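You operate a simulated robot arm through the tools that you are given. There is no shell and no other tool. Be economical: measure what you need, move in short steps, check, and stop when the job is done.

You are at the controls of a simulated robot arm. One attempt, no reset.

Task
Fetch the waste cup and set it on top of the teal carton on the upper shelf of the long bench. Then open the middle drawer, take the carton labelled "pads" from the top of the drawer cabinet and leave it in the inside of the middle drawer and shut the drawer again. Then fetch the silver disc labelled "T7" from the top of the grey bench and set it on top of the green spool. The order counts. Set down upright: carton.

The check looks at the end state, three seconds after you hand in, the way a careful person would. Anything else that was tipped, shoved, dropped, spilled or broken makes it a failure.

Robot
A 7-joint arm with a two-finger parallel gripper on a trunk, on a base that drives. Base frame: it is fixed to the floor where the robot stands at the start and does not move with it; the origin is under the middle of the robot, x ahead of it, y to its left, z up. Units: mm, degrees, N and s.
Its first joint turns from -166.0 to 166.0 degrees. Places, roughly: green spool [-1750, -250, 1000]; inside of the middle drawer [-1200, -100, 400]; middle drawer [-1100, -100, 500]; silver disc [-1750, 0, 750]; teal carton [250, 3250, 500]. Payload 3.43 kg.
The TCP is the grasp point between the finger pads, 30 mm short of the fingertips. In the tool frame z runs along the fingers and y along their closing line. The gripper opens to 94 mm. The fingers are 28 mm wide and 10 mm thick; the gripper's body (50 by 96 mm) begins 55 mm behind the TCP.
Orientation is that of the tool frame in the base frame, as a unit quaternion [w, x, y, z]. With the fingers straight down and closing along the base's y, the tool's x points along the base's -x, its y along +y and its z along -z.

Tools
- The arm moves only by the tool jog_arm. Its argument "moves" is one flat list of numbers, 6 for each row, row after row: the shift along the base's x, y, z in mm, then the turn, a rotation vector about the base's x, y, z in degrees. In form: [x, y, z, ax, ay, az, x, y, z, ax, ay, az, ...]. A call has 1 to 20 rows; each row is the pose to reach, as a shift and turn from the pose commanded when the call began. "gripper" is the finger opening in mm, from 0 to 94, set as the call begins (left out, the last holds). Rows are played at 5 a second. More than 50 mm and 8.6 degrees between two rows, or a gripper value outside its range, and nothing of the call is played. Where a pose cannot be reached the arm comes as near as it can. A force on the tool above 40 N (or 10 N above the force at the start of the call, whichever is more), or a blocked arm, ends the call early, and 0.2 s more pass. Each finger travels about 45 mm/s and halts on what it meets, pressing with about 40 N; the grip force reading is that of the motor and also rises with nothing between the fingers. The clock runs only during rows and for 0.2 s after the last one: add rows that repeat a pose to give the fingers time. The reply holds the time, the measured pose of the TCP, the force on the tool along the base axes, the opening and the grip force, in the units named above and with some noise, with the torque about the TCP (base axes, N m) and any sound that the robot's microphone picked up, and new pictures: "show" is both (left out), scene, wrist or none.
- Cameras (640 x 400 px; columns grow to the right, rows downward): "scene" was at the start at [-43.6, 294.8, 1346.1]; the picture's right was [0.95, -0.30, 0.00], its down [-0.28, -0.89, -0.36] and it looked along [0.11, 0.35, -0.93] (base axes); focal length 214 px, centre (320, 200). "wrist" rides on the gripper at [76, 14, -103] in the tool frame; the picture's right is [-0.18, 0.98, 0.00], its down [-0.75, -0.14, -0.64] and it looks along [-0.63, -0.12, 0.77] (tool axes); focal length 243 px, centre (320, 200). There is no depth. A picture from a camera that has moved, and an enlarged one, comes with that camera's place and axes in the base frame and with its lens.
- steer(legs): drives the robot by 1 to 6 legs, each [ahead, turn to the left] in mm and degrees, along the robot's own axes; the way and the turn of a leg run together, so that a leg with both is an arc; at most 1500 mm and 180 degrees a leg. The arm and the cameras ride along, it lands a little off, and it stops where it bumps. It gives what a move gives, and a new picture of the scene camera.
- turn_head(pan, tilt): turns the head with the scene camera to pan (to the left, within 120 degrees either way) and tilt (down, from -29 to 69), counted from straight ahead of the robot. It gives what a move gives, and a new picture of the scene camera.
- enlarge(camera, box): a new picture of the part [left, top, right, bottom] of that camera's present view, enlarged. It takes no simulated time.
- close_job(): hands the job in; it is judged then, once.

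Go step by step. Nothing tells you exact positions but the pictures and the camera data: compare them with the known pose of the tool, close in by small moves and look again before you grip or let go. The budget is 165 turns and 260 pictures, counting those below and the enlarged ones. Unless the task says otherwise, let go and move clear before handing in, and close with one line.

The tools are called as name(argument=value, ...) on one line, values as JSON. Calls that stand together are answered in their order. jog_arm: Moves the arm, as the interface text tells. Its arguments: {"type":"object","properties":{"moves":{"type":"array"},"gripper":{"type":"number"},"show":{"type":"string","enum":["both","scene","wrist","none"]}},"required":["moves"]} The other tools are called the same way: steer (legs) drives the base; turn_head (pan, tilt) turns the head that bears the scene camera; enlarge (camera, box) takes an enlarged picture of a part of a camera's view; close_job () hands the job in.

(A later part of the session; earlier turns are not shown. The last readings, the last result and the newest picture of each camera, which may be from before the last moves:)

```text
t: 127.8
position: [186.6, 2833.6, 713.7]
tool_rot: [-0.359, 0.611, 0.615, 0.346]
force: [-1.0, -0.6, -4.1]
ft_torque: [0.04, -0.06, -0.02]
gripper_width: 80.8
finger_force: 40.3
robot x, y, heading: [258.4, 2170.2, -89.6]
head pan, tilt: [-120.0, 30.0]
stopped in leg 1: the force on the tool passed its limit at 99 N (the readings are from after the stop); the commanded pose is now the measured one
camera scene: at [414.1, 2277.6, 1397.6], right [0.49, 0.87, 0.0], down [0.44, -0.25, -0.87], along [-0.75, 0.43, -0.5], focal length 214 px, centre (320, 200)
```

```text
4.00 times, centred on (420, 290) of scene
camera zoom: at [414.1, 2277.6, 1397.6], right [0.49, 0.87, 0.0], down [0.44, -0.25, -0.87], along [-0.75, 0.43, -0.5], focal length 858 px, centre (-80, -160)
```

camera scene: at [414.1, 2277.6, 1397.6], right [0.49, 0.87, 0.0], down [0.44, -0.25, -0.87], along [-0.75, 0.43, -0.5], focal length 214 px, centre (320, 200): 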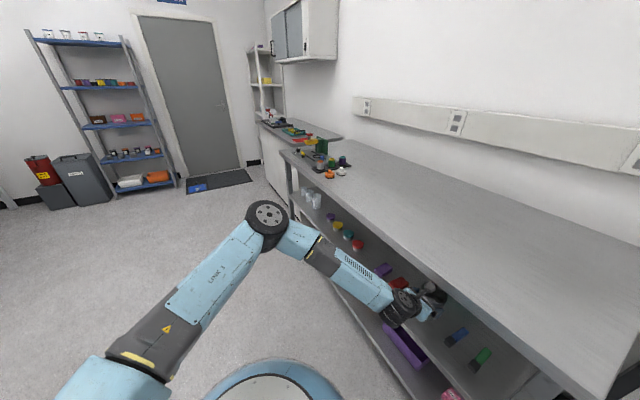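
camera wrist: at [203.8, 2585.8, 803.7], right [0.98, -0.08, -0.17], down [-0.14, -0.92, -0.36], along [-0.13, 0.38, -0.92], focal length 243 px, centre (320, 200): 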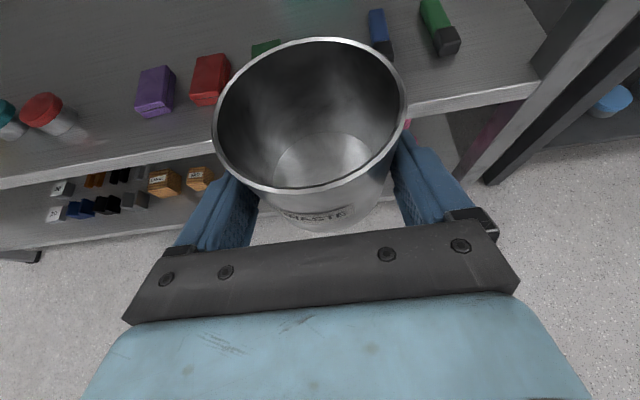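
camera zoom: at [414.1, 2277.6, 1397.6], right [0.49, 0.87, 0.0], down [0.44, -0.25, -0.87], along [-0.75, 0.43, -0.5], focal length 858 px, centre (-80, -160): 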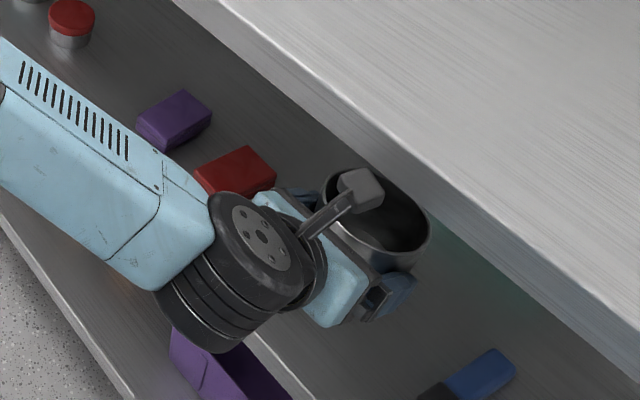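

The hand camera clipped the bench's front edge, which is actually at y≈2808 (underside z≈862, shelf ≈537, carton top ≈617). The cup is still held, so I'll pull back, lower, and then place it on the shelf front.

jog_arm(moves=[0, -30, 0, 0, 0, 0, 0, -60, 0, 1, -0.1, -0.3, 2, -70, -40, 2, -0.2, -0.6, 4, -70, -80, 3.1, -0.3, -1, 4, -70, -80, 3.1, -0.3, -1])

```text
t: 129.0
position: [203.3, 2794.2, 696.2]
tool_rot: [-0.349, 0.619, 0.62, 0.335]
force: [1.0, 0.1, -1.1]
ft_torque: [-0.01, -0.01, 0.0]
gripper_width: 80.8
finger_force: 40.1
out of reach, approached as far as the arm can: row 2, 3, 4, 5
robot x, y, heading: [259.1, 2171.7, -89.4]
head pan, tilt: [-120.0, 30.0]
camera scene: at [414.1, 2277.4, 1397.6], right [0.49, 0.87, 0.0], down [0.44, -0.25, -0.87], along [-0.75, 0.43, -0.5], focal length 214 px, centre (320, 200)
camera wrist: at [219.1, 2748.6, 814.8], right [0.98, -0.09, -0.17], down [-0.13, -0.95, -0.29], along [-0.14, 0.31, -0.94], focal length 243 px, centre (320, 200)
```

scene: 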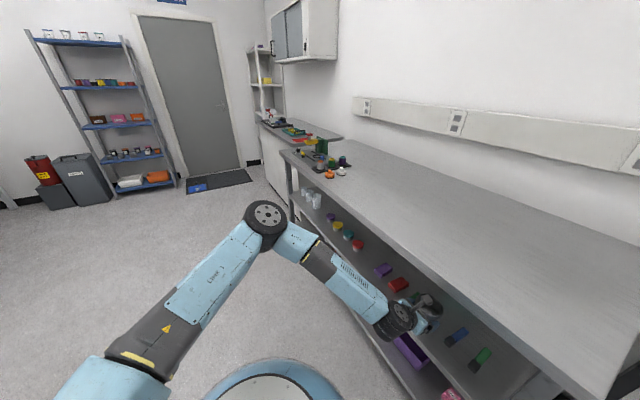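
wrist: 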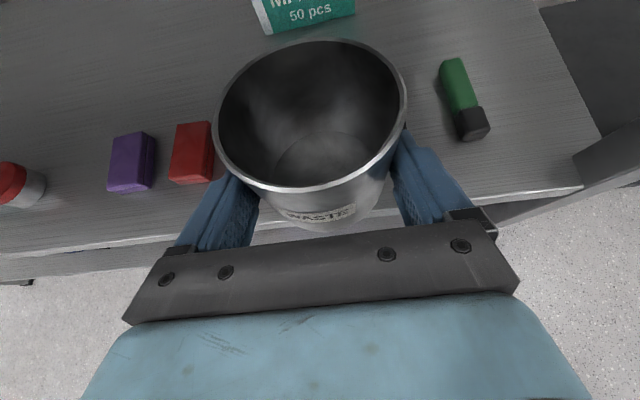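

jog_arm(moves=[-3, -4, 0, 1, -0.3, -5.1, -6, -4, 0, 2, -0.6, -10.3, -9, -4, 0, 2.9, -1, -15.4, -13, -4, -10, 3.9, -1.3, -20.6, -13, -4, -20, 4.9, -1.6, -25.7, -13, -4, -60, 4.9, -1.6, -25.7, -13, -4, -60, 4.9, -1.6, -25.7])

```text
t: 130.6
position: [182.1, 2802.9, 716.6]
tool_rot: [-0.263, 0.738, 0.465, 0.413]
force: [-0.3, 0.4, -1.6]
ft_torque: [-0.01, 0.0, -0.01]
gripper_width: 80.7
finger_force: 39.7
out of reach, approached as far as the arm can: row 1, 2, 3, 4, 5, 6, 7
robot x, y, heading: [261.4, 2169.9, -89.5]
head pan, tilt: [-120.0, 30.0]
camera scene: at [414.1, 2277.4, 1397.6], right [0.49, 0.87, 0.0], down [0.44, -0.25, -0.87], along [-0.75, 0.43, -0.5], focal length 214 px, centre (320, 200)
camera wrist: at [174.1, 2753.2, 834.1], right [0.85, -0.51, -0.16], down [-0.53, -0.79, -0.31], along [0.03, 0.35, -0.94], focal length 243 px, centre (320, 200)
```

scene: 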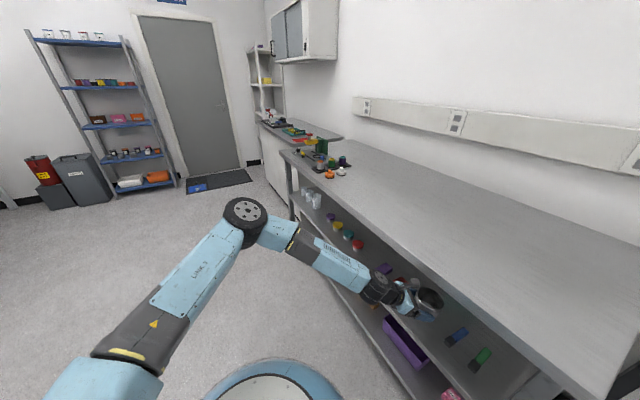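
wrist: 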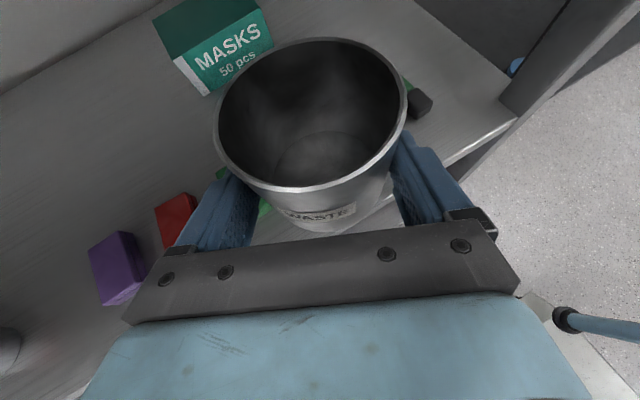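

The tool can't tilt flatter than the forearm in this wrist branch. I'll move away from the bench and circle the tool direction around the forearm to flip the wrist branch.

steer(legs=[[400, 0]])

jog_arm(moves=[0, 0, 40, 0, 0, 0, 0, 0, 80, 0, 0, 0, 0, 0, 120, 0, 0, 0, 0, 0, 160, 0, 0, 0, 0, 0, 200, 0, 0, 0, 0, 0, 240, 0, 0, 0])

```text
t: 133.2
position: [181.2, 2398.6, 715.2]
tool_rot: [-0.265, 0.735, 0.469, 0.412]
force: [0.0, 0.6, -0.8]
ft_torque: [-0.01, 0.05, 0.03]
gripper_width: 80.6
finger_force: 39.9
robot x, y, heading: [267.6, 1767.3, -88.7]
head pan, tilt: [-120.0, 30.0]
camera scene: at [418.8, 1875.6, 1397.6], right [0.48, 0.88, 0.0], down [0.44, -0.24, -0.87], along [-0.76, 0.42, -0.5], focal length 214 px, centre (320, 200)
```

scene: 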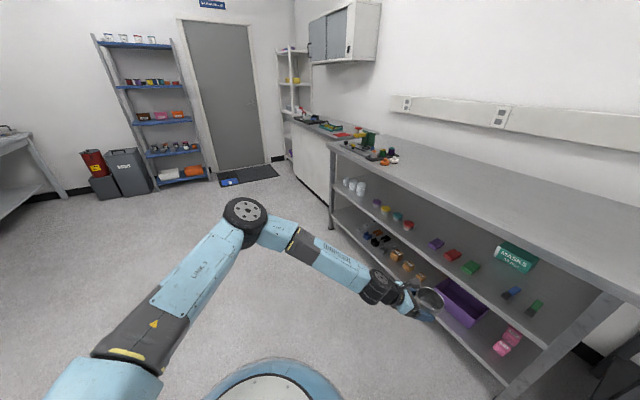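

```text
t: 134.6
position: [180.0, 2397.4, 956.1]
tool_rot: [-0.265, 0.734, 0.471, 0.411]
force: [-1.0, -0.3, -1.9]
ft_torque: [-0.04, -0.03, -0.04]
gripper_width: 80.6
finger_force: 40.3
robot x, y, heading: [261.9, 1767.8, -88.6]
head pan, tilt: [-120.0, 30.0]
camera scene: at [418.5, 1875.9, 1397.6], right [0.48, 0.88, 0.0], down [0.44, -0.24, -0.87], along [-0.76, 0.42, -0.5], focal length 214 px, centre (320, 200)
camera wrist: at [172.5, 2348.4, 1073.9], right [0.85, -0.5, -0.16], down [-0.52, -0.8, -0.31], along [0.03, 0.35, -0.94], focal length 243 px, centre (320, 200)
```

scene: 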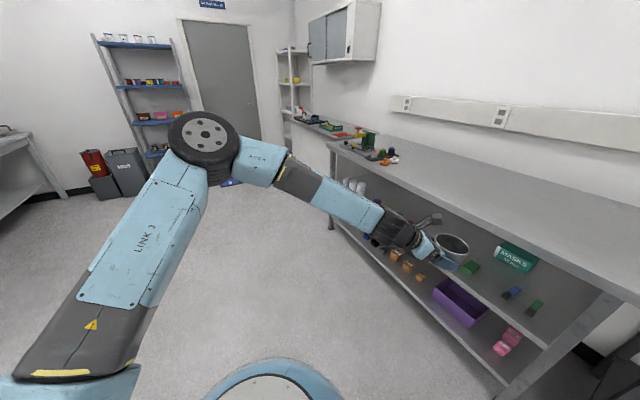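
wrist: 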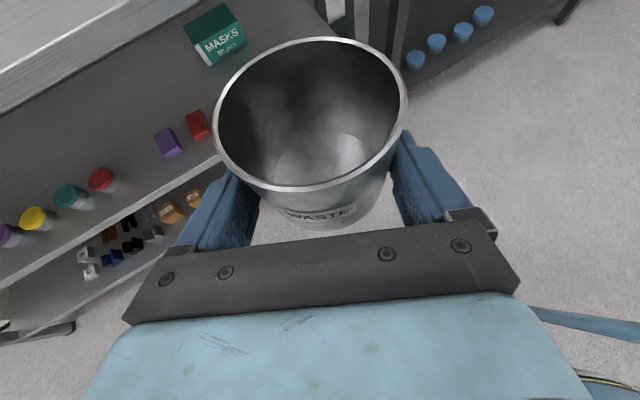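

jog_arm(moves=[17, -14, 0, 0, 0, -7.5, 35, -28, 0, 0, 0, -15, 52, -43, 0, 0, 0, -22.5, 69, -57, 0, 0, 0, -30, 69, -57, 0, 0, 0, -30], show="none")

jog_arm(moves=[5, 3, 21, 3.6, -5.1, 0, 10, 7, 41, 7.1, -10.2, 0, 14, 10, 62, 10.7, -15.2, 0, 19, 14, 82, 14.2, -20.3, 0, 24, 17, 103, 17.8, -25.4, 0, 24, 17, 103, 17.8, -25.4, 0])

```text
t: 135.8
position: [250.7, 2340.5, 957.0]
tool_rot: [-0.149, 0.831, 0.262, 0.467]
force: [0.2, 0.3, -1.4]
ft_torque: [-0.04, 0.01, -0.02]
gripper_width: 80.6
finger_force: 40.1
robot x, y, heading: [266.6, 1768.1, -88.9]
head pan, tilt: [-120.0, 30.0]
```

```text
t: 137.2
position: [273.8, 2358.5, 1060.5]
tool_rot: [-0.214, 0.675, 0.214, 0.673]
force: [-0.1, 0.3, -1.4]
ft_torque: [-0.03, 0.02, 0.0]
gripper_width: 80.3
finger_force: 40.2
robot x, y, heading: [264.7, 1768.7, -88.9]
head pan, tilt: [-120.0, 30.0]
camera scene: at [418.8, 1875.5, 1397.6], right [0.48, 0.88, 0.0], down [0.44, -0.24, -0.87], along [-0.76, 0.42, -0.5], focal length 214 px, centre (320, 200)
camera wrist: at [197.9, 2287.8, 1137.5], right [0.57, -0.8, -0.19], down [-0.61, -0.26, -0.75], along [0.55, 0.54, -0.63], focal length 243 px, centre (320, 200)
```

scene: 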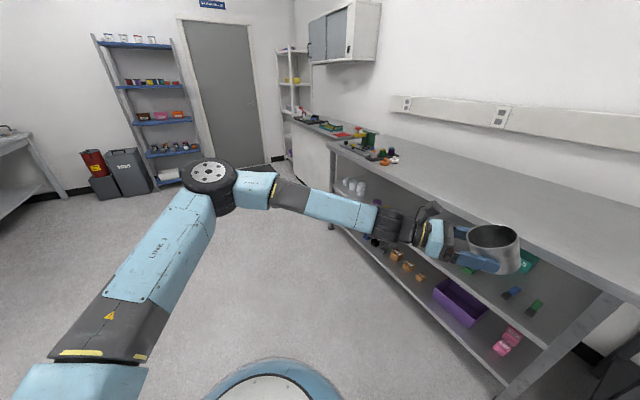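
wrist: 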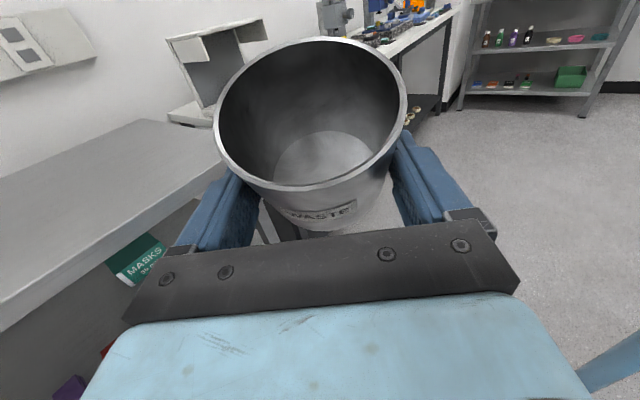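

jog_arm(moves=[-3, -2, 26, 4.3, -6.1, 0, -6, -4, 52, 8.6, -12.3, 0, -6, -4, 52, 8.6, -12.3, 0], show="none")

jog_arm(moves=[-12, 14, 0, 0, 0, 5, -25, 27, 0, 0, 0, 10, -40, 39, 0, 0, 0, 15, -54, 50, 0, 0, 0, 20, -67, 57, 0, 0, 0, 25, -80, 64, 0, 0, 0, 30, -92, 70, 0, 0, 0, 35, -92, 70, 0, 0, 0, 35])

```text
t: 138.0
position: [268.0, 2356.1, 1114.9]
tool_rot: [-0.24, 0.581, 0.185, 0.755]
force: [-1.3, 0.1, -0.9]
ft_torque: [-0.01, 0.05, 0.02]
gripper_width: 80.0
finger_force: 39.9
robot x, y, heading: [265.2, 1768.8, -88.9]
head pan, tilt: [-120.0, 30.0]
```

```text
t: 139.8
position: [177.7, 2424.8, 1118.0]
tool_rot: [-0.36, 0.546, 0.278, 0.704]
force: [0.3, -0.1, -1.7]
ft_torque: [-0.05, 0.01, 0.0]
gripper_width: 80.8
finger_force: 39.9
out of reach, approached as far as the arm can: row 3, 4, 5, 6, 7, 8
robot x, y, heading: [265.1, 1767.8, -88.6]
head pan, tilt: [-120.0, 30.0]
camera scene: at [418.8, 1875.6, 1397.6], right [0.48, 0.88, 0.0], down [0.44, -0.24, -0.87], along [-0.76, 0.42, -0.5], focal length 214 px, centre (320, 200)
camera wrist: at [119.9, 2321.3, 1165.3], right [0.82, -0.54, -0.18], down [-0.37, -0.27, -0.89], along [0.43, 0.8, -0.42], focal length 243 px, centre (320, 200)
```

scene: 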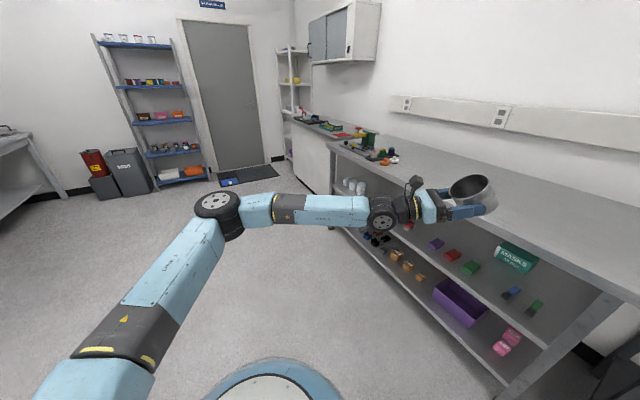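
wrist: 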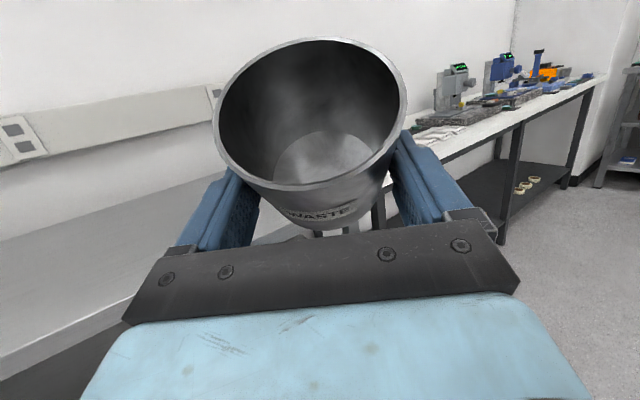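

jog_arm(moves=[0, 0, -40, 0, 0, 0, 0, 0, -80, 0, 0, 0, 0, 0, -120, 0, 0, 0, 0, 0, -160, 0, 0, 0, 0, 0, -200, 0, 0, 0, 0, 0, -240, 0, 0, 0, 0, 0, -280, 0, 0, 0, 0, 0, -320, 0, 0, 0], show="none")

jog_arm(moves=[0, 0, -20, -4.9, 3.5, 0, 0, 0, -40, -9.7, 7.1, 0, 0, 0, -60, -14.6, 10.6, 0, 0, 0, -80, -19.4, 14.1, 0, 0, 0, -80, -19.4, 14.1, 0])

```text
t: 141.6
position: [164.0, 2441.8, 797.7]
tool_rot: [-0.354, 0.546, 0.276, 0.708]
force: [0.6, 0.0, -0.4]
ft_torque: [-0.03, 0.03, -0.02]
gripper_width: 80.1
finger_force: 39.5
out of reach, approached as far as the arm can: row 2, 3, 4, 5, 6, 7, 8
robot x, y, heading: [264.1, 1769.5, -88.8]
head pan, tilt: [-120.0, 30.0]
```

```text
t: 142.8
position: [165.2, 2443.0, 716.8]
tool_rot: [-0.295, 0.681, 0.347, 0.574]
force: [-0.2, -0.1, -0.4]
ft_torque: [-0.04, 0.04, 0.0]
gripper_width: 80.2
finger_force: 39.6
robot x, y, heading: [263.9, 1765.6, -88.7]
head pan, tilt: [-120.0, 30.0]
camera scene: at [418.8, 1875.7, 1397.6], right [0.48, 0.88, 0.0], down [0.44, -0.24, -0.87], along [-0.76, 0.42, -0.5], focal length 214 px, centre (320, 200)
camera wrist: at [123.0, 2363.1, 808.8], right [0.78, -0.6, -0.18], down [-0.56, -0.53, -0.64], along [0.29, 0.6, -0.75], focal length 243 px, centre (320, 200)
```

scene: 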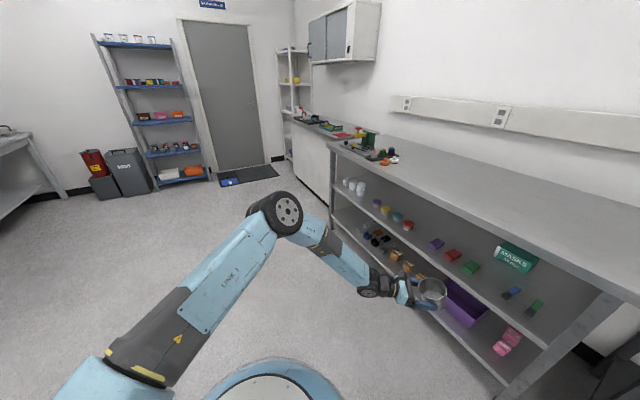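
wrist: 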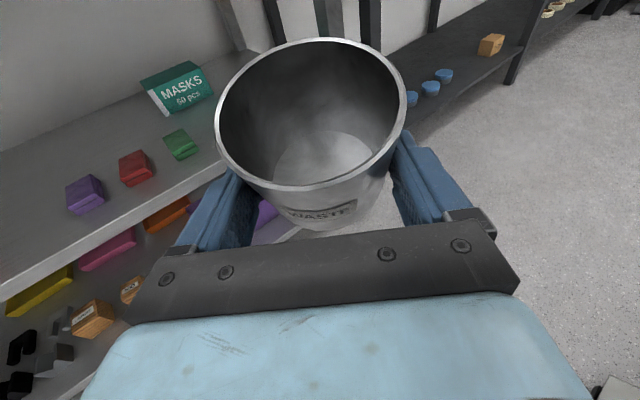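

The wrist branch flipped: tilt 10° at z≈717 now works. Next I restore the cup upright, lower to z≈640, and reverse to the shelf front.

jog_arm(moves=[5, 0, -20, -4.7, 3.5, 0.2, 10, 0, -40, -9.3, 6.9, 0.4, 15, 0, -60, -14, 10.4, 0.7, 20, 0, -77, -14, 10.4, 0.7, 20, 0, -77, -14, 10.4, 0.7], show="none")

steer(legs=[[-390, 0]])

enlarge(camera="wrist", box=[0, 0, 640, 400])

```text
t: 144.0
position: [182.8, 2442.1, 639.2]
tool_rot: [-0.242, 0.759, 0.389, 0.462]
force: [-0.3, -0.2, -1.4]
ft_torque: [-0.02, 0.06, 0.03]
gripper_width: 80.2
finger_force: 40.2
robot x, y, heading: [261.7, 1768.5, -88.6]
head pan, tilt: [-120.0, 30.0]
```

```text
t: 146.4
position: [176.1, 2828.8, 639.1]
tool_rot: [-0.242, 0.759, 0.389, 0.463]
force: [-0.7, -0.5, -0.9]
ft_torque: [-0.03, 0.0, 0.02]
gripper_width: 79.9
finger_force: 39.9
robot x, y, heading: [259.4, 2153.6, -88.9]
head pan, tilt: [-120.0, 30.0]
camera scene: at [410.6, 2261.9, 1397.6], right [0.48, 0.88, 0.0], down [0.44, -0.24, -0.87], along [-0.76, 0.42, -0.5], focal length 214 px, centre (320, 200)
```

scene: 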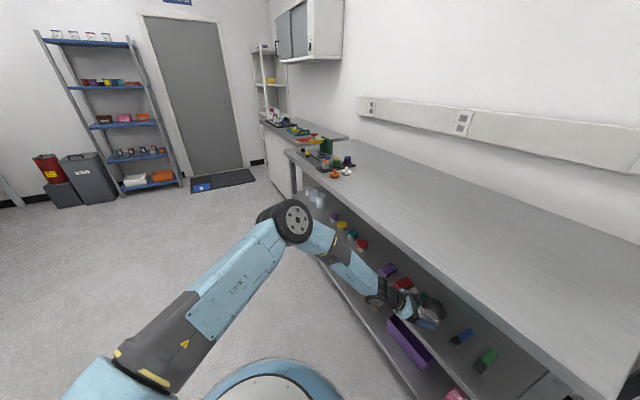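

```text
1.00 times, centred on (320, 200) of wrist (not enlarged: the box is as wide or as high as the picture)
camera zoom: at [153.8, 2773.4, 753.0], right [0.75, -0.64, -0.17], down [-0.65, -0.66, -0.38], along [0.13, 0.4, -0.91], focal length 243 px, centre (320, 200)
```

zoom: 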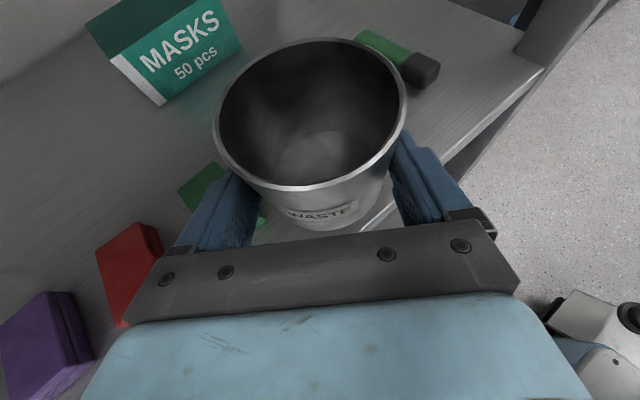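

jog_arm(moves=[3, 12, 0, 0, 0, 0, 6, 24, 0, 0, 0, 0, 6, 24, -15, 0, 0, 0, 6, 24, -30, 0, 0, 0, 6, 24, -40, 0, 0, 0, 6, 24, -40, 0, 0, 0], show="wrist")

```text
t: 147.8
position: [180.8, 2853.0, 598.9]
tool_rot: [-0.243, 0.758, 0.39, 0.463]
force: [0.0, -0.1, -1.5]
ft_torque: [0.0, 0.0, -0.02]
gripper_width: 80.0
finger_force: 40.1
robot x, y, heading: [259.8, 2153.8, -88.4]
head pan, tilt: [-120.0, 30.0]
camera wrist: at [159.1, 2797.9, 713.6], right [0.75, -0.64, -0.17], down [-0.65, -0.66, -0.38], along [0.13, 0.4, -0.91], focal length 243 px, centre (320, 200)
```

wrist: 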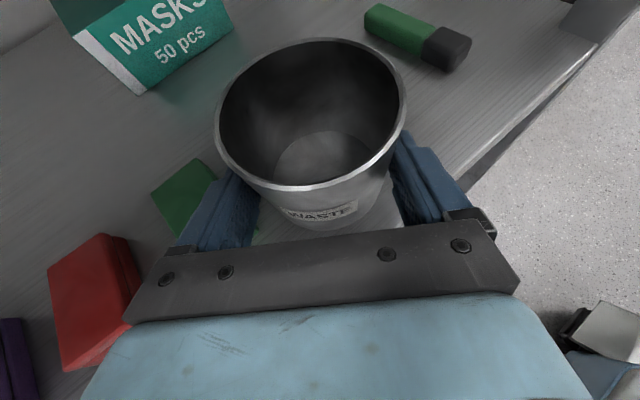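

jog_arm(moves=[0, 0, -4, 0, 0, 0, 0, 0, -8, 0, 0, 0, 0, 0, -12, 0, 0, 0, 0, 0, -16, 0, 0, 0, 0, 0, -20, 0, 0, 0, 0, 0, -24, 0, 0, 0, 0, 0, -28, 0, 0, 0], show="wrist")

```text
t: 149.4
position: [181.9, 2847.7, 592.1]
tool_rot: [-0.242, 0.758, 0.389, 0.464]
force: [0.5, -0.1, -1.2]
ft_torque: [-0.01, 0.01, -0.03]
gripper_width: 80.2
finger_force: 39.8
out of reach, approached as far as the arm can: row 2, 3, 4, 5, 6, 7
robot x, y, heading: [255.4, 2152.3, -88.9]
head pan, tilt: [-120.0, 30.0]
camera wrist: at [161.3, 2792.8, 706.7], right [0.75, -0.64, -0.17], down [-0.65, -0.66, -0.38], along [0.13, 0.4, -0.91], focal length 243 px, centre (320, 200)
```

wrist: 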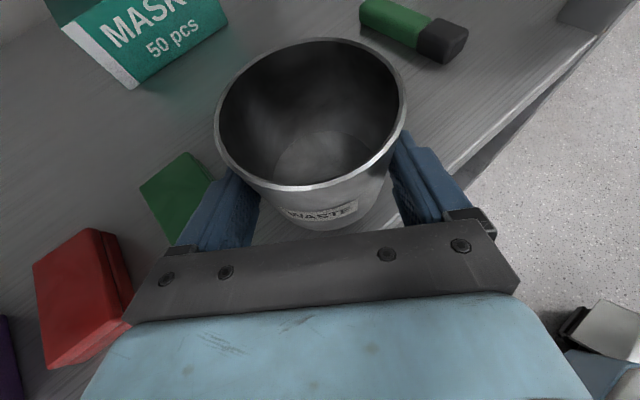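

steer(legs=[[-50, 0]])

jog_arm(moves=[1, -20, 0, 0, 0, 0, 2, -40, 0, 0, 0, 0, 2, -42, -4, 0, 0, 0, 2, -42, -8, 0, 0, 0, 2, -42, -12, 0, 0, 0, 2, -42, -16, 0, 0, 0, 2, -42, -20, 0, 0, 0, 2, -42, -24, 0, 0, 0], show="wrist")

```text
t: 150.4
position: [182.8, 2898.5, 591.9]
tool_rot: [-0.242, 0.758, 0.39, 0.463]
force: [-0.9, -0.2, -1.5]
ft_torque: [0.0, 0.0, -0.02]
gripper_width: 80.0
finger_force: 39.3
robot x, y, heading: [258.5, 2207.1, -88.8]
head pan, tilt: [-120.0, 30.0]
camera scene: at [409.6, 2312.3, 1397.6], right [0.48, 0.88, 0.0], down [0.44, -0.24, -0.87], along [-0.76, 0.42, -0.5], focal length 214 px, centre (320, 200)
```

scene: 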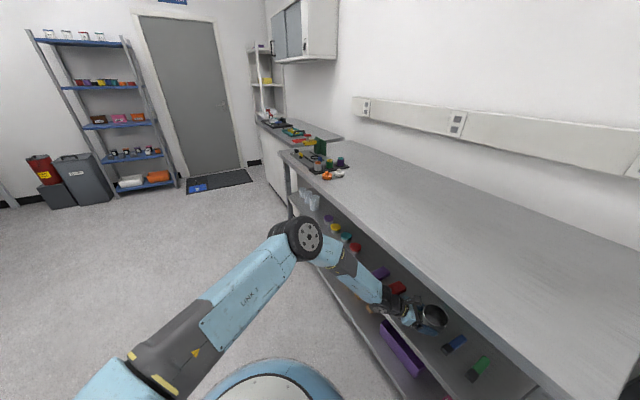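

```text
t: 152.2
position: [182.2, 2858.1, 586.2]
tool_rot: [-0.238, 0.759, 0.389, 0.464]
force: [-0.1, 0.0, -1.6]
ft_torque: [-0.04, 0.02, 0.01]
gripper_width: 80.1
finger_force: 40.0
out of reach, approached as far as the arm can: row 2, 3, 4, 5, 6, 7, 8
robot x, y, heading: [256.2, 2205.7, -89.1]
head pan, tilt: [-120.0, 30.0]
camera wrist: at [159.9, 2804.4, 699.8], right [0.75, -0.64, -0.16], down [-0.65, -0.66, -0.38], along [0.14, 0.39, -0.91], focal length 243 px, centre (320, 200)
```

wrist: 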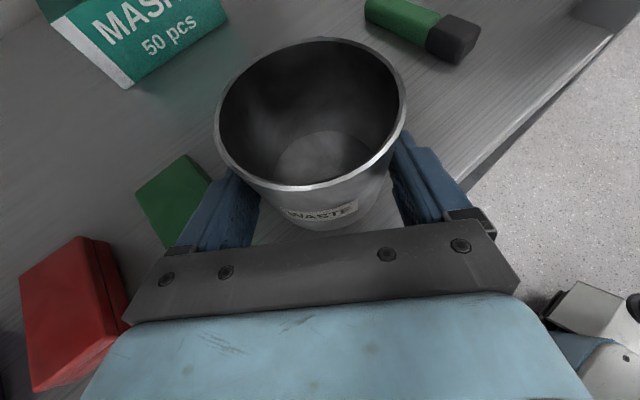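

jog_arm(moves=[0, 0, 0, 0, 0, -5, 0, 0, 0, 0, 0, -10, 0, 0, -3, 0, 0, -10, 0, 0, -6, 0, 0, -10, 0, 0, -9, 0, 0, -10, 0, 0, -12, 0, 0, -10, 0, 0, -15, 0, 0, -10, 0, 0, -18, 0, 0, -10, 0, 0, -21, 0, 0, -10], show="wrist")

```text
t: 154.2
position: [185.2, 2854.8, 585.9]
tool_rot: [-0.201, 0.79, 0.322, 0.482]
force: [0.4, 0.2, -1.5]
ft_torque: [-0.03, 0.05, -0.02]
gripper_width: 80.0
finger_force: 40.3
out of reach, approached as far as the arm can: row 3, 4, 5, 6, 7, 8, 9
robot x, y, heading: [258.9, 2200.9, -88.9]
head pan, tilt: [-120.0, 30.0]
camera wrist: at [154.3, 2803.5, 699.0], right [0.63, -0.76, -0.17], down [-0.75, -0.54, -0.38], along [0.19, 0.37, -0.91], focal length 243 px, centre (320, 200)
```

wrist: 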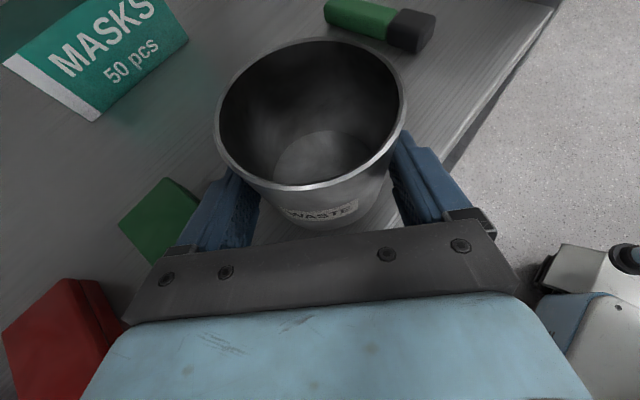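

This height is as low as it gets, so I'll regrip at a flatter tilt on the bench top instead (z≈905). Exiting the shelf, raising, and checking the top.

steer(legs=[[300, 0]])

jog_arm(moves=[0, 0, 45, 0, 0, 0, 0, 0, 90, 0, 0, 0, 0, 0, 135, 0, 0, 0, 0, 0, 180, 0, 0, 0, 0, 0, 225, 0, 0, 0, 0, 0, 270, 0, 0, 0, 0, 0, 315, 0, 0, 0, 0, 0, 360, 0, 0, 0, 0, 0, 405, 0, 0, 0, 0, 0, 450, 0, 0, 0])

```text
t: 156.2
position: [190.1, 2551.0, 586.0]
tool_rot: [-0.202, 0.789, 0.323, 0.482]
force: [0.5, 0.0, -0.2]
ft_torque: [-0.01, 0.05, 0.01]
gripper_width: 79.8
finger_force: 39.7
robot x, y, heading: [262.5, 1901.8, -88.7]
head pan, tilt: [-120.0, 30.0]
camera scene: at [415.7, 2010.7, 1397.6], right [0.48, 0.88, 0.0], down [0.44, -0.24, -0.87], along [-0.76, 0.41, -0.5], focal length 214 px, centre (320, 200)
```

scene: 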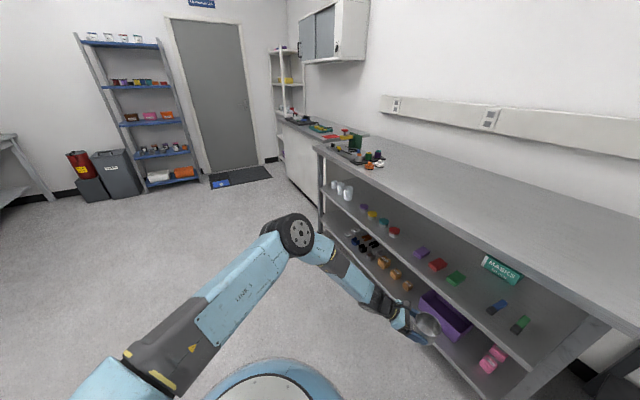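

```text
t: 158.4
position: [191.4, 2549.2, 1034.1]
tool_rot: [-0.201, 0.789, 0.324, 0.481]
force: [-0.1, -0.5, -1.0]
ft_torque: [-0.03, 0.02, -0.03]
gripper_width: 79.9
finger_force: 40.1
robot x, y, heading: [262.2, 1901.5, -88.6]
head pan, tilt: [-120.0, 30.0]
camera scene: at [415.5, 2010.9, 1397.6], right [0.48, 0.88, 0.0], down [0.44, -0.24, -0.87], along [-0.76, 0.41, -0.5], focal length 214 px, centre (320, 200)
camera wrist: at [160.7, 2499.6, 1148.0], right [0.63, -0.76, -0.17], down [-0.75, -0.54, -0.38], along [0.19, 0.37, -0.91], focal length 243 px, centre (320, 200)
```

scene: 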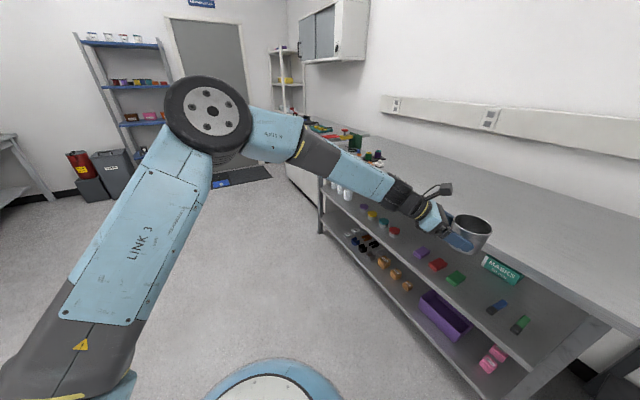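
wrist: 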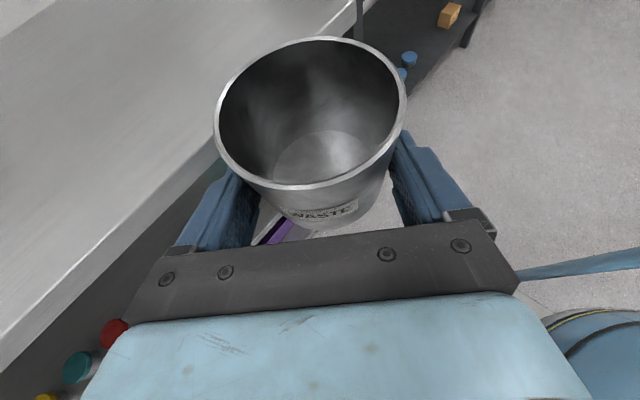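

steer(legs=[[-310, 0]])

jog_arm(moves=[8, 7, -20, 0, 0, 0, 16, 15, -40, 0, 0, 0, 16, 15, -60, 0, 0, 0, 16, 15, -66, 0, 0, 0, 16, 15, -70, 0, 0, 0, 16, 15, -74, 0, 0, 0, 16, 15, -78, 0, 0, 0, 16, 15, -82, 0, 0, 0, 16, 15, -86, 0, 0, 0, 16, 15, -90, 0, 0, 0, 16, 15, -94, 0, 0, 0, 16, 15, -98, 0, 0, 0, 16, 15, -102, 0, 0, 0])

```text
t: 160.6
position: [186.0, 2862.8, 1034.1]
tool_rot: [-0.202, 0.789, 0.323, 0.482]
force: [-0.7, -0.3, -2.1]
ft_torque: [-0.01, 0.01, 0.01]
gripper_width: 79.9
finger_force: 40.1
robot x, y, heading: [253.1, 2212.8, -88.6]
head pan, tilt: [-120.0, 30.0]
camera scene: at [408.4, 2322.9, 1397.6], right [0.48, 0.88, 0.0], down [0.44, -0.24, -0.87], along [-0.76, 0.42, -0.5], focal length 214 px, centre (320, 200)
```

scene: 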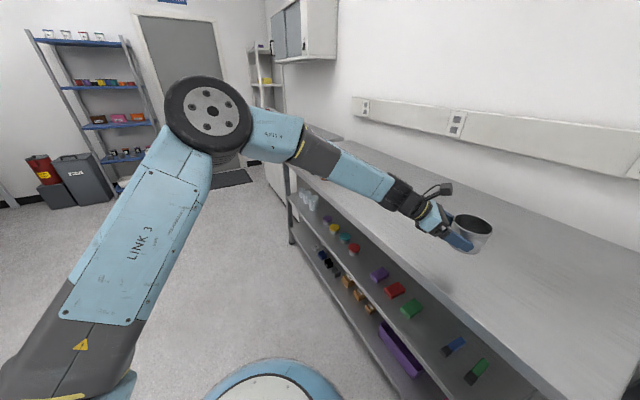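

```text
t: 163.3
position: [200.6, 2878.0, 935.8]
tool_rot: [-0.203, 0.789, 0.323, 0.482]
force: [-4.3, 7.2, 22.8]
ft_torque: [0.4, -1.07, 0.34]
gripper_width: 79.7
finger_force: 40.3
robot x, y, heading: [255.8, 2212.1, -88.6]
head pan, tilt: [-120.0, 30.0]
camera scene: at [408.2, 2322.3, 1397.6], right [0.48, 0.88, 0.0], down [0.44, -0.24, -0.87], along [-0.76, 0.42, -0.5], focal length 214 px, centre (320, 200)
camera wrist: at [169.1, 2827.1, 1049.4], right [0.63, -0.75, -0.17], down [-0.75, -0.54, -0.38], along [0.19, 0.37, -0.91], focal length 243 px, centre (320, 200)
```

scene: 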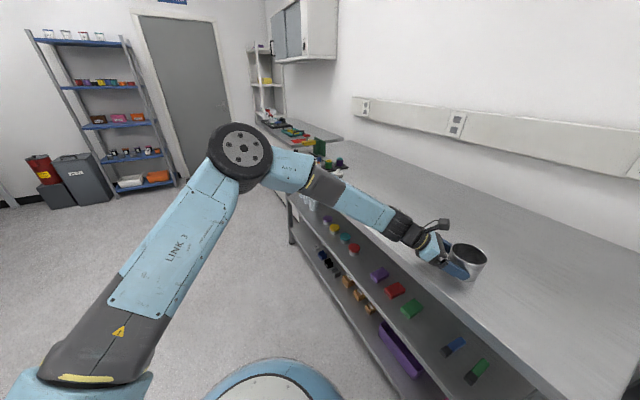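
wrist: 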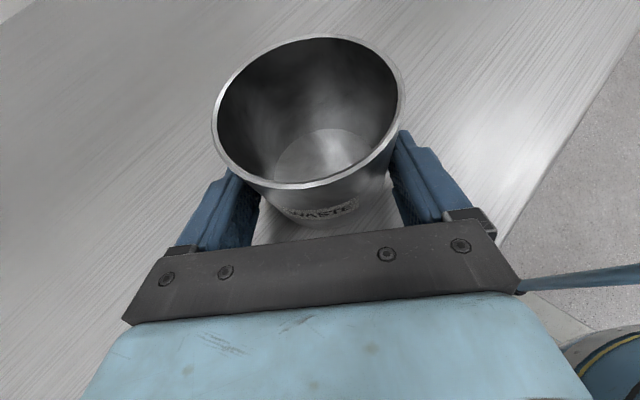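

Cup touched down on the bench top at TCP z≈937. I'll release the pressure, open, and check.

jog_arm(moves=[0, 0, 3, 0, 0, 0, 0, 0, 3, 0, 0, 0], show="none")

jog_arm(gripper=94, moves=[0, 0, 0, 0, 0, 0, 0, 0, 0, 0, 0, 0, 0, 0, 0, 0, 0, 0])

```text
t: 163.9
position: [200.2, 2877.0, 936.2]
tool_rot: [-0.201, 0.79, 0.323, 0.481]
force: [-2.6, 2.4, 10.1]
ft_torque: [0.36, -0.46, 0.25]
gripper_width: 79.6
finger_force: 40.3
robot x, y, heading: [253.2, 2215.3, -89.1]
head pan, tilt: [-120.0, 30.0]
```

```text
t: 164.8
position: [199.9, 2877.4, 935.7]
tool_rot: [-0.202, 0.789, 0.322, 0.483]
force: [0.1, -0.1, 0.4]
ft_torque: [-0.01, 0.02, 0.02]
gripper_width: 93.7
finger_force: 0.0
robot x, y, heading: [257.0, 2211.3, -88.6]
head pan, tilt: [-120.0, 30.0]
camera scene: at [408.4, 2322.9, 1397.6], right [0.48, 0.88, 0.0], down [0.44, -0.24, -0.87], along [-0.76, 0.42, -0.5], focal length 214 px, centre (320, 200)
camera wrist: at [169.8, 2827.0, 1049.8], right [0.63, -0.76, -0.17], down [-0.75, -0.54, -0.38], along [0.19, 0.37, -0.91], focal length 243 px, centre (320, 200)
```

scene: 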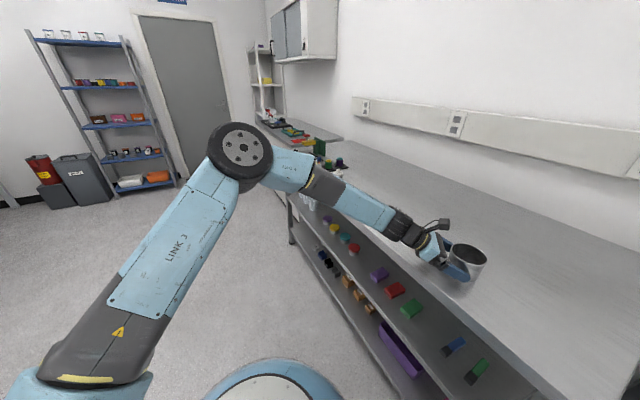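
wrist: 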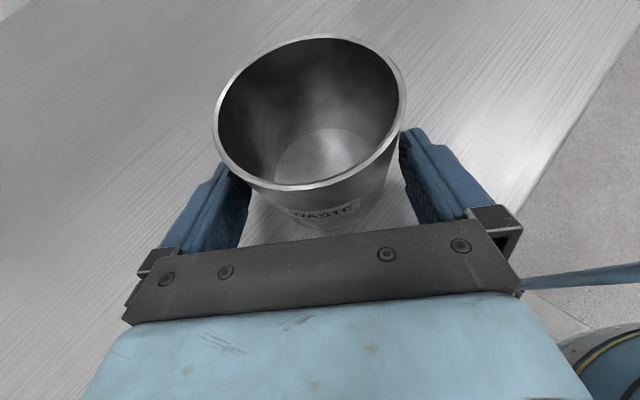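

jog_arm(moves=[-16, -16, 11, 0, 0, 0, -31, -31, 22, 0, 0, 0, -47, -47, 34, 0, 0, 0, -54, -54, 34, 5.2, -5.2, 0, -54, -54, 34, 10.4, -10.4, 0, -54, -54, 30, 15.6, -15.6, 0, -54, -54, 20, 15.6, -15.6, 0, -54, -54, 20, 15.6, -15.6, 0])

```text
t: 166.6
position: [147.2, 2824.4, 957.2]
tool_rot: [-0.262, 0.682, 0.279, 0.623]
force: [0.1, 0.1, 0.1]
ft_torque: [-0.03, 0.05, -0.01]
gripper_width: 94.0
finger_force: 0.0
robot x, y, heading: [255.8, 2211.3, -88.6]
head pan, tilt: [-120.0, 30.0]
camera scene: at [408.4, 2322.7, 1397.6], right [0.48, 0.88, 0.0], down [0.44, -0.24, -0.87], along [-0.76, 0.42, -0.5], focal length 214 px, centre (320, 200)
camera wrist: at [89.0, 2744.8, 1040.6], right [0.68, -0.71, -0.19], down [-0.6, -0.39, -0.69], along [0.41, 0.59, -0.69], focal length 243 px, centre (320, 200)
```

scene: 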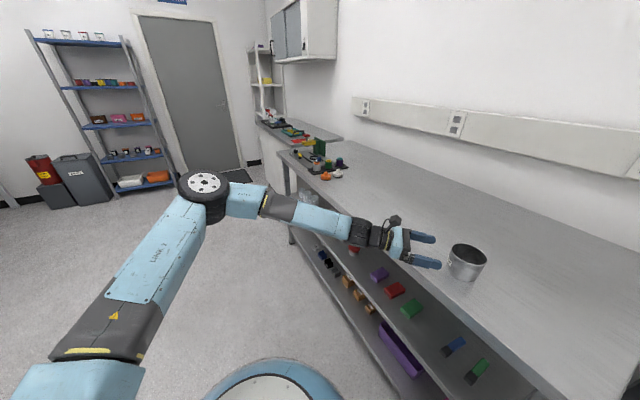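
wrist: 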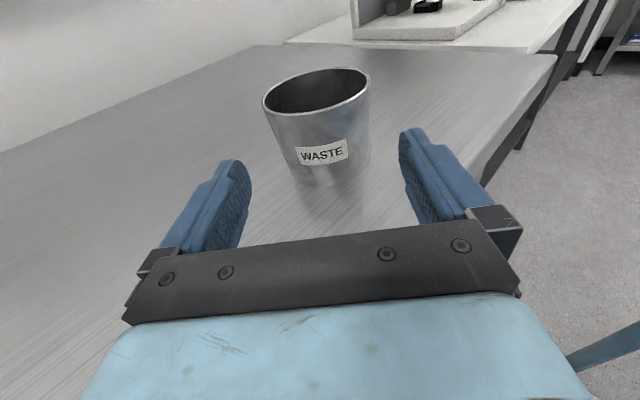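

jog_arm(moves=[0, 0, -10, 0, 0, 0, 0, 0, -21, 0, 0, 0, 13, 13, -21, 0, 0, 0, 26, 26, -21, 0, 0, 0, 39, 39, -21, 0, 0, 0, 51, 51, -21, 0, 0, 0, 51, 51, -21, 0, 0, 0], show="wrist")

```text
t: 167.2
position: [146.1, 2825.2, 941.5]
tool_rot: [-0.264, 0.681, 0.276, 0.625]
force: [0.6, 1.6, 5.2]
ft_torque: [-0.14, 0.24, -0.11]
gripper_width: 93.9
finger_force: 0.0
robot x, y, heading: [254.9, 2215.8, -88.9]
head pan, tilt: [-120.0, 30.0]
stopped in row 3: the force on the tool passed its limit at 56 N (the readings are from after the stop); the commanded pose is now the measured one
camera wrist: at [89.2, 2746.5, 1024.4], right [0.68, -0.7, -0.2], down [-0.6, -0.39, -0.7], along [0.41, 0.59, -0.69], focal length 243 px, centre (320, 200)
```

wrist: 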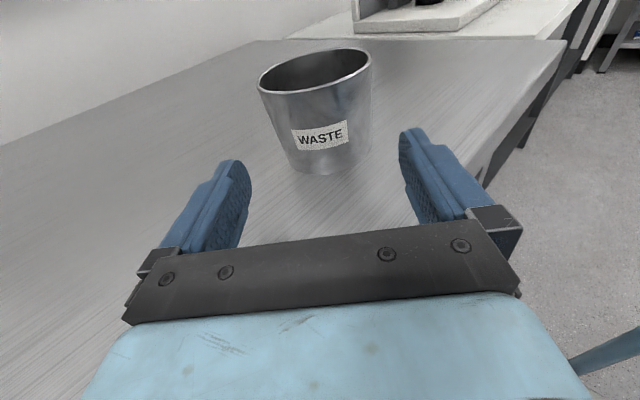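

jog_arm(moves=[0, 0, 8, 0, 0, 0, 13, 13, 8, 0, 0, 0, 26, 26, 8, 0, 0, 0, 26, 26, 8, 0, 0, 0], show="wrist")

enlarge(camera="wrist", box=[160, 40, 480, 240])

```text
t: 168.2
position: [174.2, 2852.1, 947.7]
tool_rot: [-0.264, 0.681, 0.277, 0.624]
force: [-0.5, 0.2, 0.0]
ft_torque: [-0.01, -0.01, -0.04]
gripper_width: 93.9
finger_force: 0.1
robot x, y, heading: [255.1, 2214.8, -88.8]
head pan, tilt: [-120.0, 30.0]
camera wrist: at [115.5, 2773.3, 1031.5], right [0.68, -0.7, -0.2], down [-0.6, -0.39, -0.7], along [0.41, 0.59, -0.69], focal length 243 px, centre (320, 200)
```

wrist: 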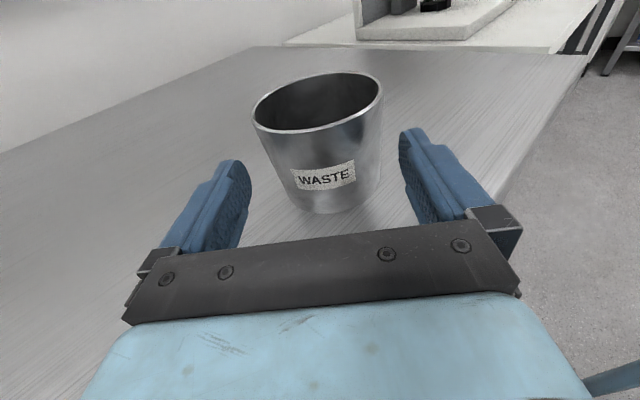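

```text
2.00 times, centred on (320, 140) of wrist
camera zoom: at [115.5, 2773.3, 1031.5], right [0.68, -0.7, -0.2], down [-0.6, -0.39, -0.7], along [0.41, 0.59, -0.69], focal length 485 px, centre (320, 320)
```

zoom: 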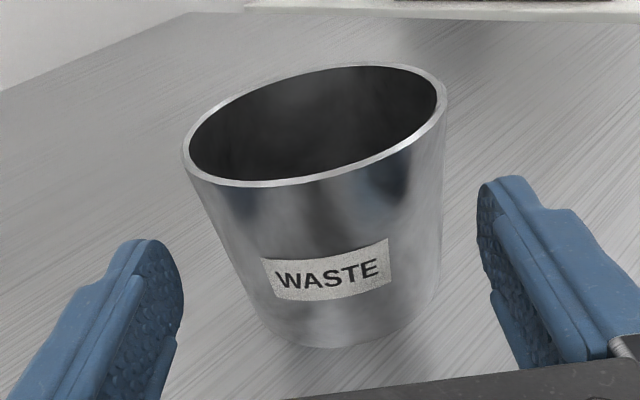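

jog_arm(moves=[11, 11, 0, 0, 0, 0, 21, 22, 0, 0, 0, 0, 26, 27, 0, 0, 0, 0, 26, 27, 0, 0, 0, 0], show="wrist")

```text
t: 169.2
position: [199.1, 2878.5, 948.9]
tool_rot: [-0.263, 0.681, 0.277, 0.625]
force: [-0.2, -0.7, -0.3]
ft_torque: [0.02, -0.02, 0.0]
gripper_width: 93.9
finger_force: 0.1
robot x, y, heading: [256.1, 2214.4, -88.6]
head pan, tilt: [-120.0, 30.0]
camera wrist: at [141.3, 2800.0, 1031.2], right [0.68, -0.7, -0.2], down [-0.6, -0.39, -0.7], along [0.41, 0.59, -0.69], focal length 243 px, centre (320, 200)
```

wrist: 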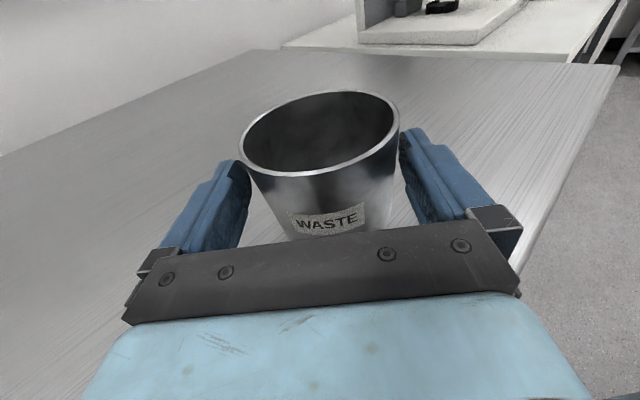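

jog_arm(moves=[3.5, 3.5, 0, 0, 0, 0, 3.5, 3.5, 0, 0, 0, 0], show="none")

jog_arm(gripper=60, moves=[0, 0, 0, 0, 0, 0, 0, 0, 0, 0, 0, 0, 0, 0, 0, 0, 0, 0, 0, 0, 0, 0, 0, 0], show="wrist")

```text
t: 169.8
position: [203.1, 2882.6, 947.6]
tool_rot: [-0.264, 0.68, 0.277, 0.625]
force: [0.3, 0.2, 0.8]
ft_torque: [0.0, 0.02, 0.0]
gripper_width: 94.0
finger_force: 0.0
robot x, y, heading: [255.7, 2210.5, -88.7]
head pan, tilt: [-120.0, 30.0]
```

```text
t: 170.8
position: [202.8, 2881.4, 946.8]
tool_rot: [-0.264, 0.681, 0.278, 0.624]
force: [-0.1, 0.0, 0.6]
ft_torque: [0.01, 0.0, 0.02]
gripper_width: 82.2
finger_force: 40.2
robot x, y, heading: [252.6, 2211.8, -88.6]
head pan, tilt: [-120.0, 30.0]
camera wrist: at [144.9, 2803.1, 1031.4], right [0.68, -0.7, -0.2], down [-0.6, -0.39, -0.7], along [0.41, 0.59, -0.69], focal length 243 px, centre (320, 200)
```

wrist: 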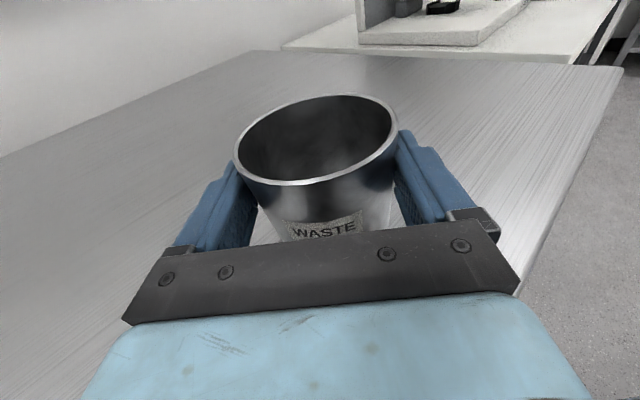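

Regripped at 5° tilt. I lift, back away south, and test the stretched low posture in free space.

jog_arm(moves=[0, 0, 20, 0, 0, 0, 0, 0, 40, 0, 0, 0, 0, 0, 60, 0, 0, 0], show="none")

steer(legs=[[500, 0]])

jog_arm(moves=[-2, 18, -35, 0, 0, 3, -4, 36, -70, 0, 0, 6, -6, 54, -105, 0, 0, 9, -8, 72, -140, 0, 0, 12, -10, 90, -175, 0, 0, 15, -11, 108, -210, 0, 0, 18, -12, 126, -245, 0, 0, 21, -13, 144, -280, 0, 0, 24, -13, 162, -310, 0, 0, 27, -13, 180, -320, 0, 0, 30, -13, 180, -320, 0, 0, 30])

```text
t: 171.6
position: [203.3, 2883.1, 1006.8]
tool_rot: [-0.263, 0.681, 0.277, 0.624]
force: [0.0, 0.8, -1.9]
ft_torque: [0.02, 0.06, -0.03]
gripper_width: 81.9
finger_force: 40.2
robot x, y, heading: [254.2, 2216.8, -88.6]
head pan, tilt: [-120.0, 30.0]
```

```text
t: 174.6
position: [212.0, 2387.7, 1007.9]
tool_rot: [-0.265, 0.681, 0.279, 0.623]
force: [-0.2, 0.8, -1.1]
ft_torque: [-0.02, 0.02, 0.01]
gripper_width: 81.8
finger_force: 39.9
robot x, y, heading: [265.4, 1721.4, -88.4]
head pan, tilt: [-120.0, 30.0]
camera scene: at [419.9, 1829.4, 1397.6], right [0.48, 0.88, 0.0], down [0.44, -0.24, -0.87], along [-0.76, 0.41, -0.5], focal length 214 px, centre (320, 200)
```

scene: 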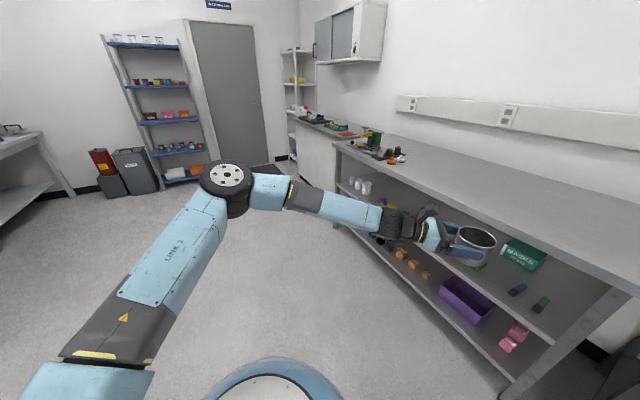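

```text
t: 177.0
position: [174.5, 2584.5, 749.6]
tool_rot: [-0.409, 0.588, 0.44, 0.542]
force: [0.8, 0.0, -0.9]
ft_torque: [-0.04, 0.02, 0.0]
gripper_width: 81.7
finger_force: 39.9
out of reach, approached as far as the arm can: row 5, 6, 7, 8, 9, 10, 11
robot x, y, heading: [266.2, 1721.0, -88.4]
head pan, tilt: [-120.0, 30.0]
camera scene: at [419.9, 1829.6, 1397.5], right [0.48, 0.88, 0.0], down [0.44, -0.24, -0.87], along [-0.76, 0.41, -0.5], focal length 214 px, centre (320, 200)
camera wrist: at [161.5, 2487.5, 834.6], right [0.94, -0.28, -0.19], down [-0.33, -0.63, -0.7], along [0.08, 0.72, -0.69], focal length 243 px, centre (320, 200)
```

scene: 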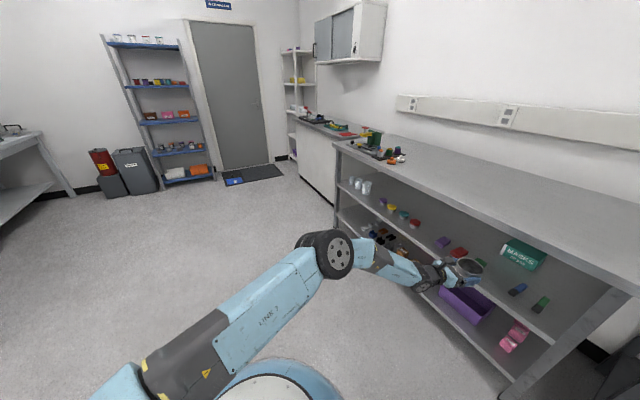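
wrist: 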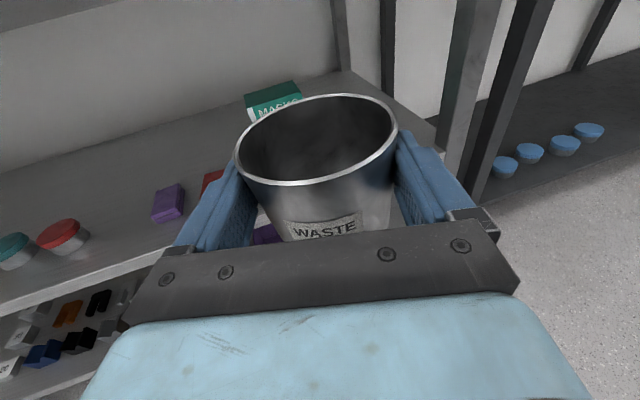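

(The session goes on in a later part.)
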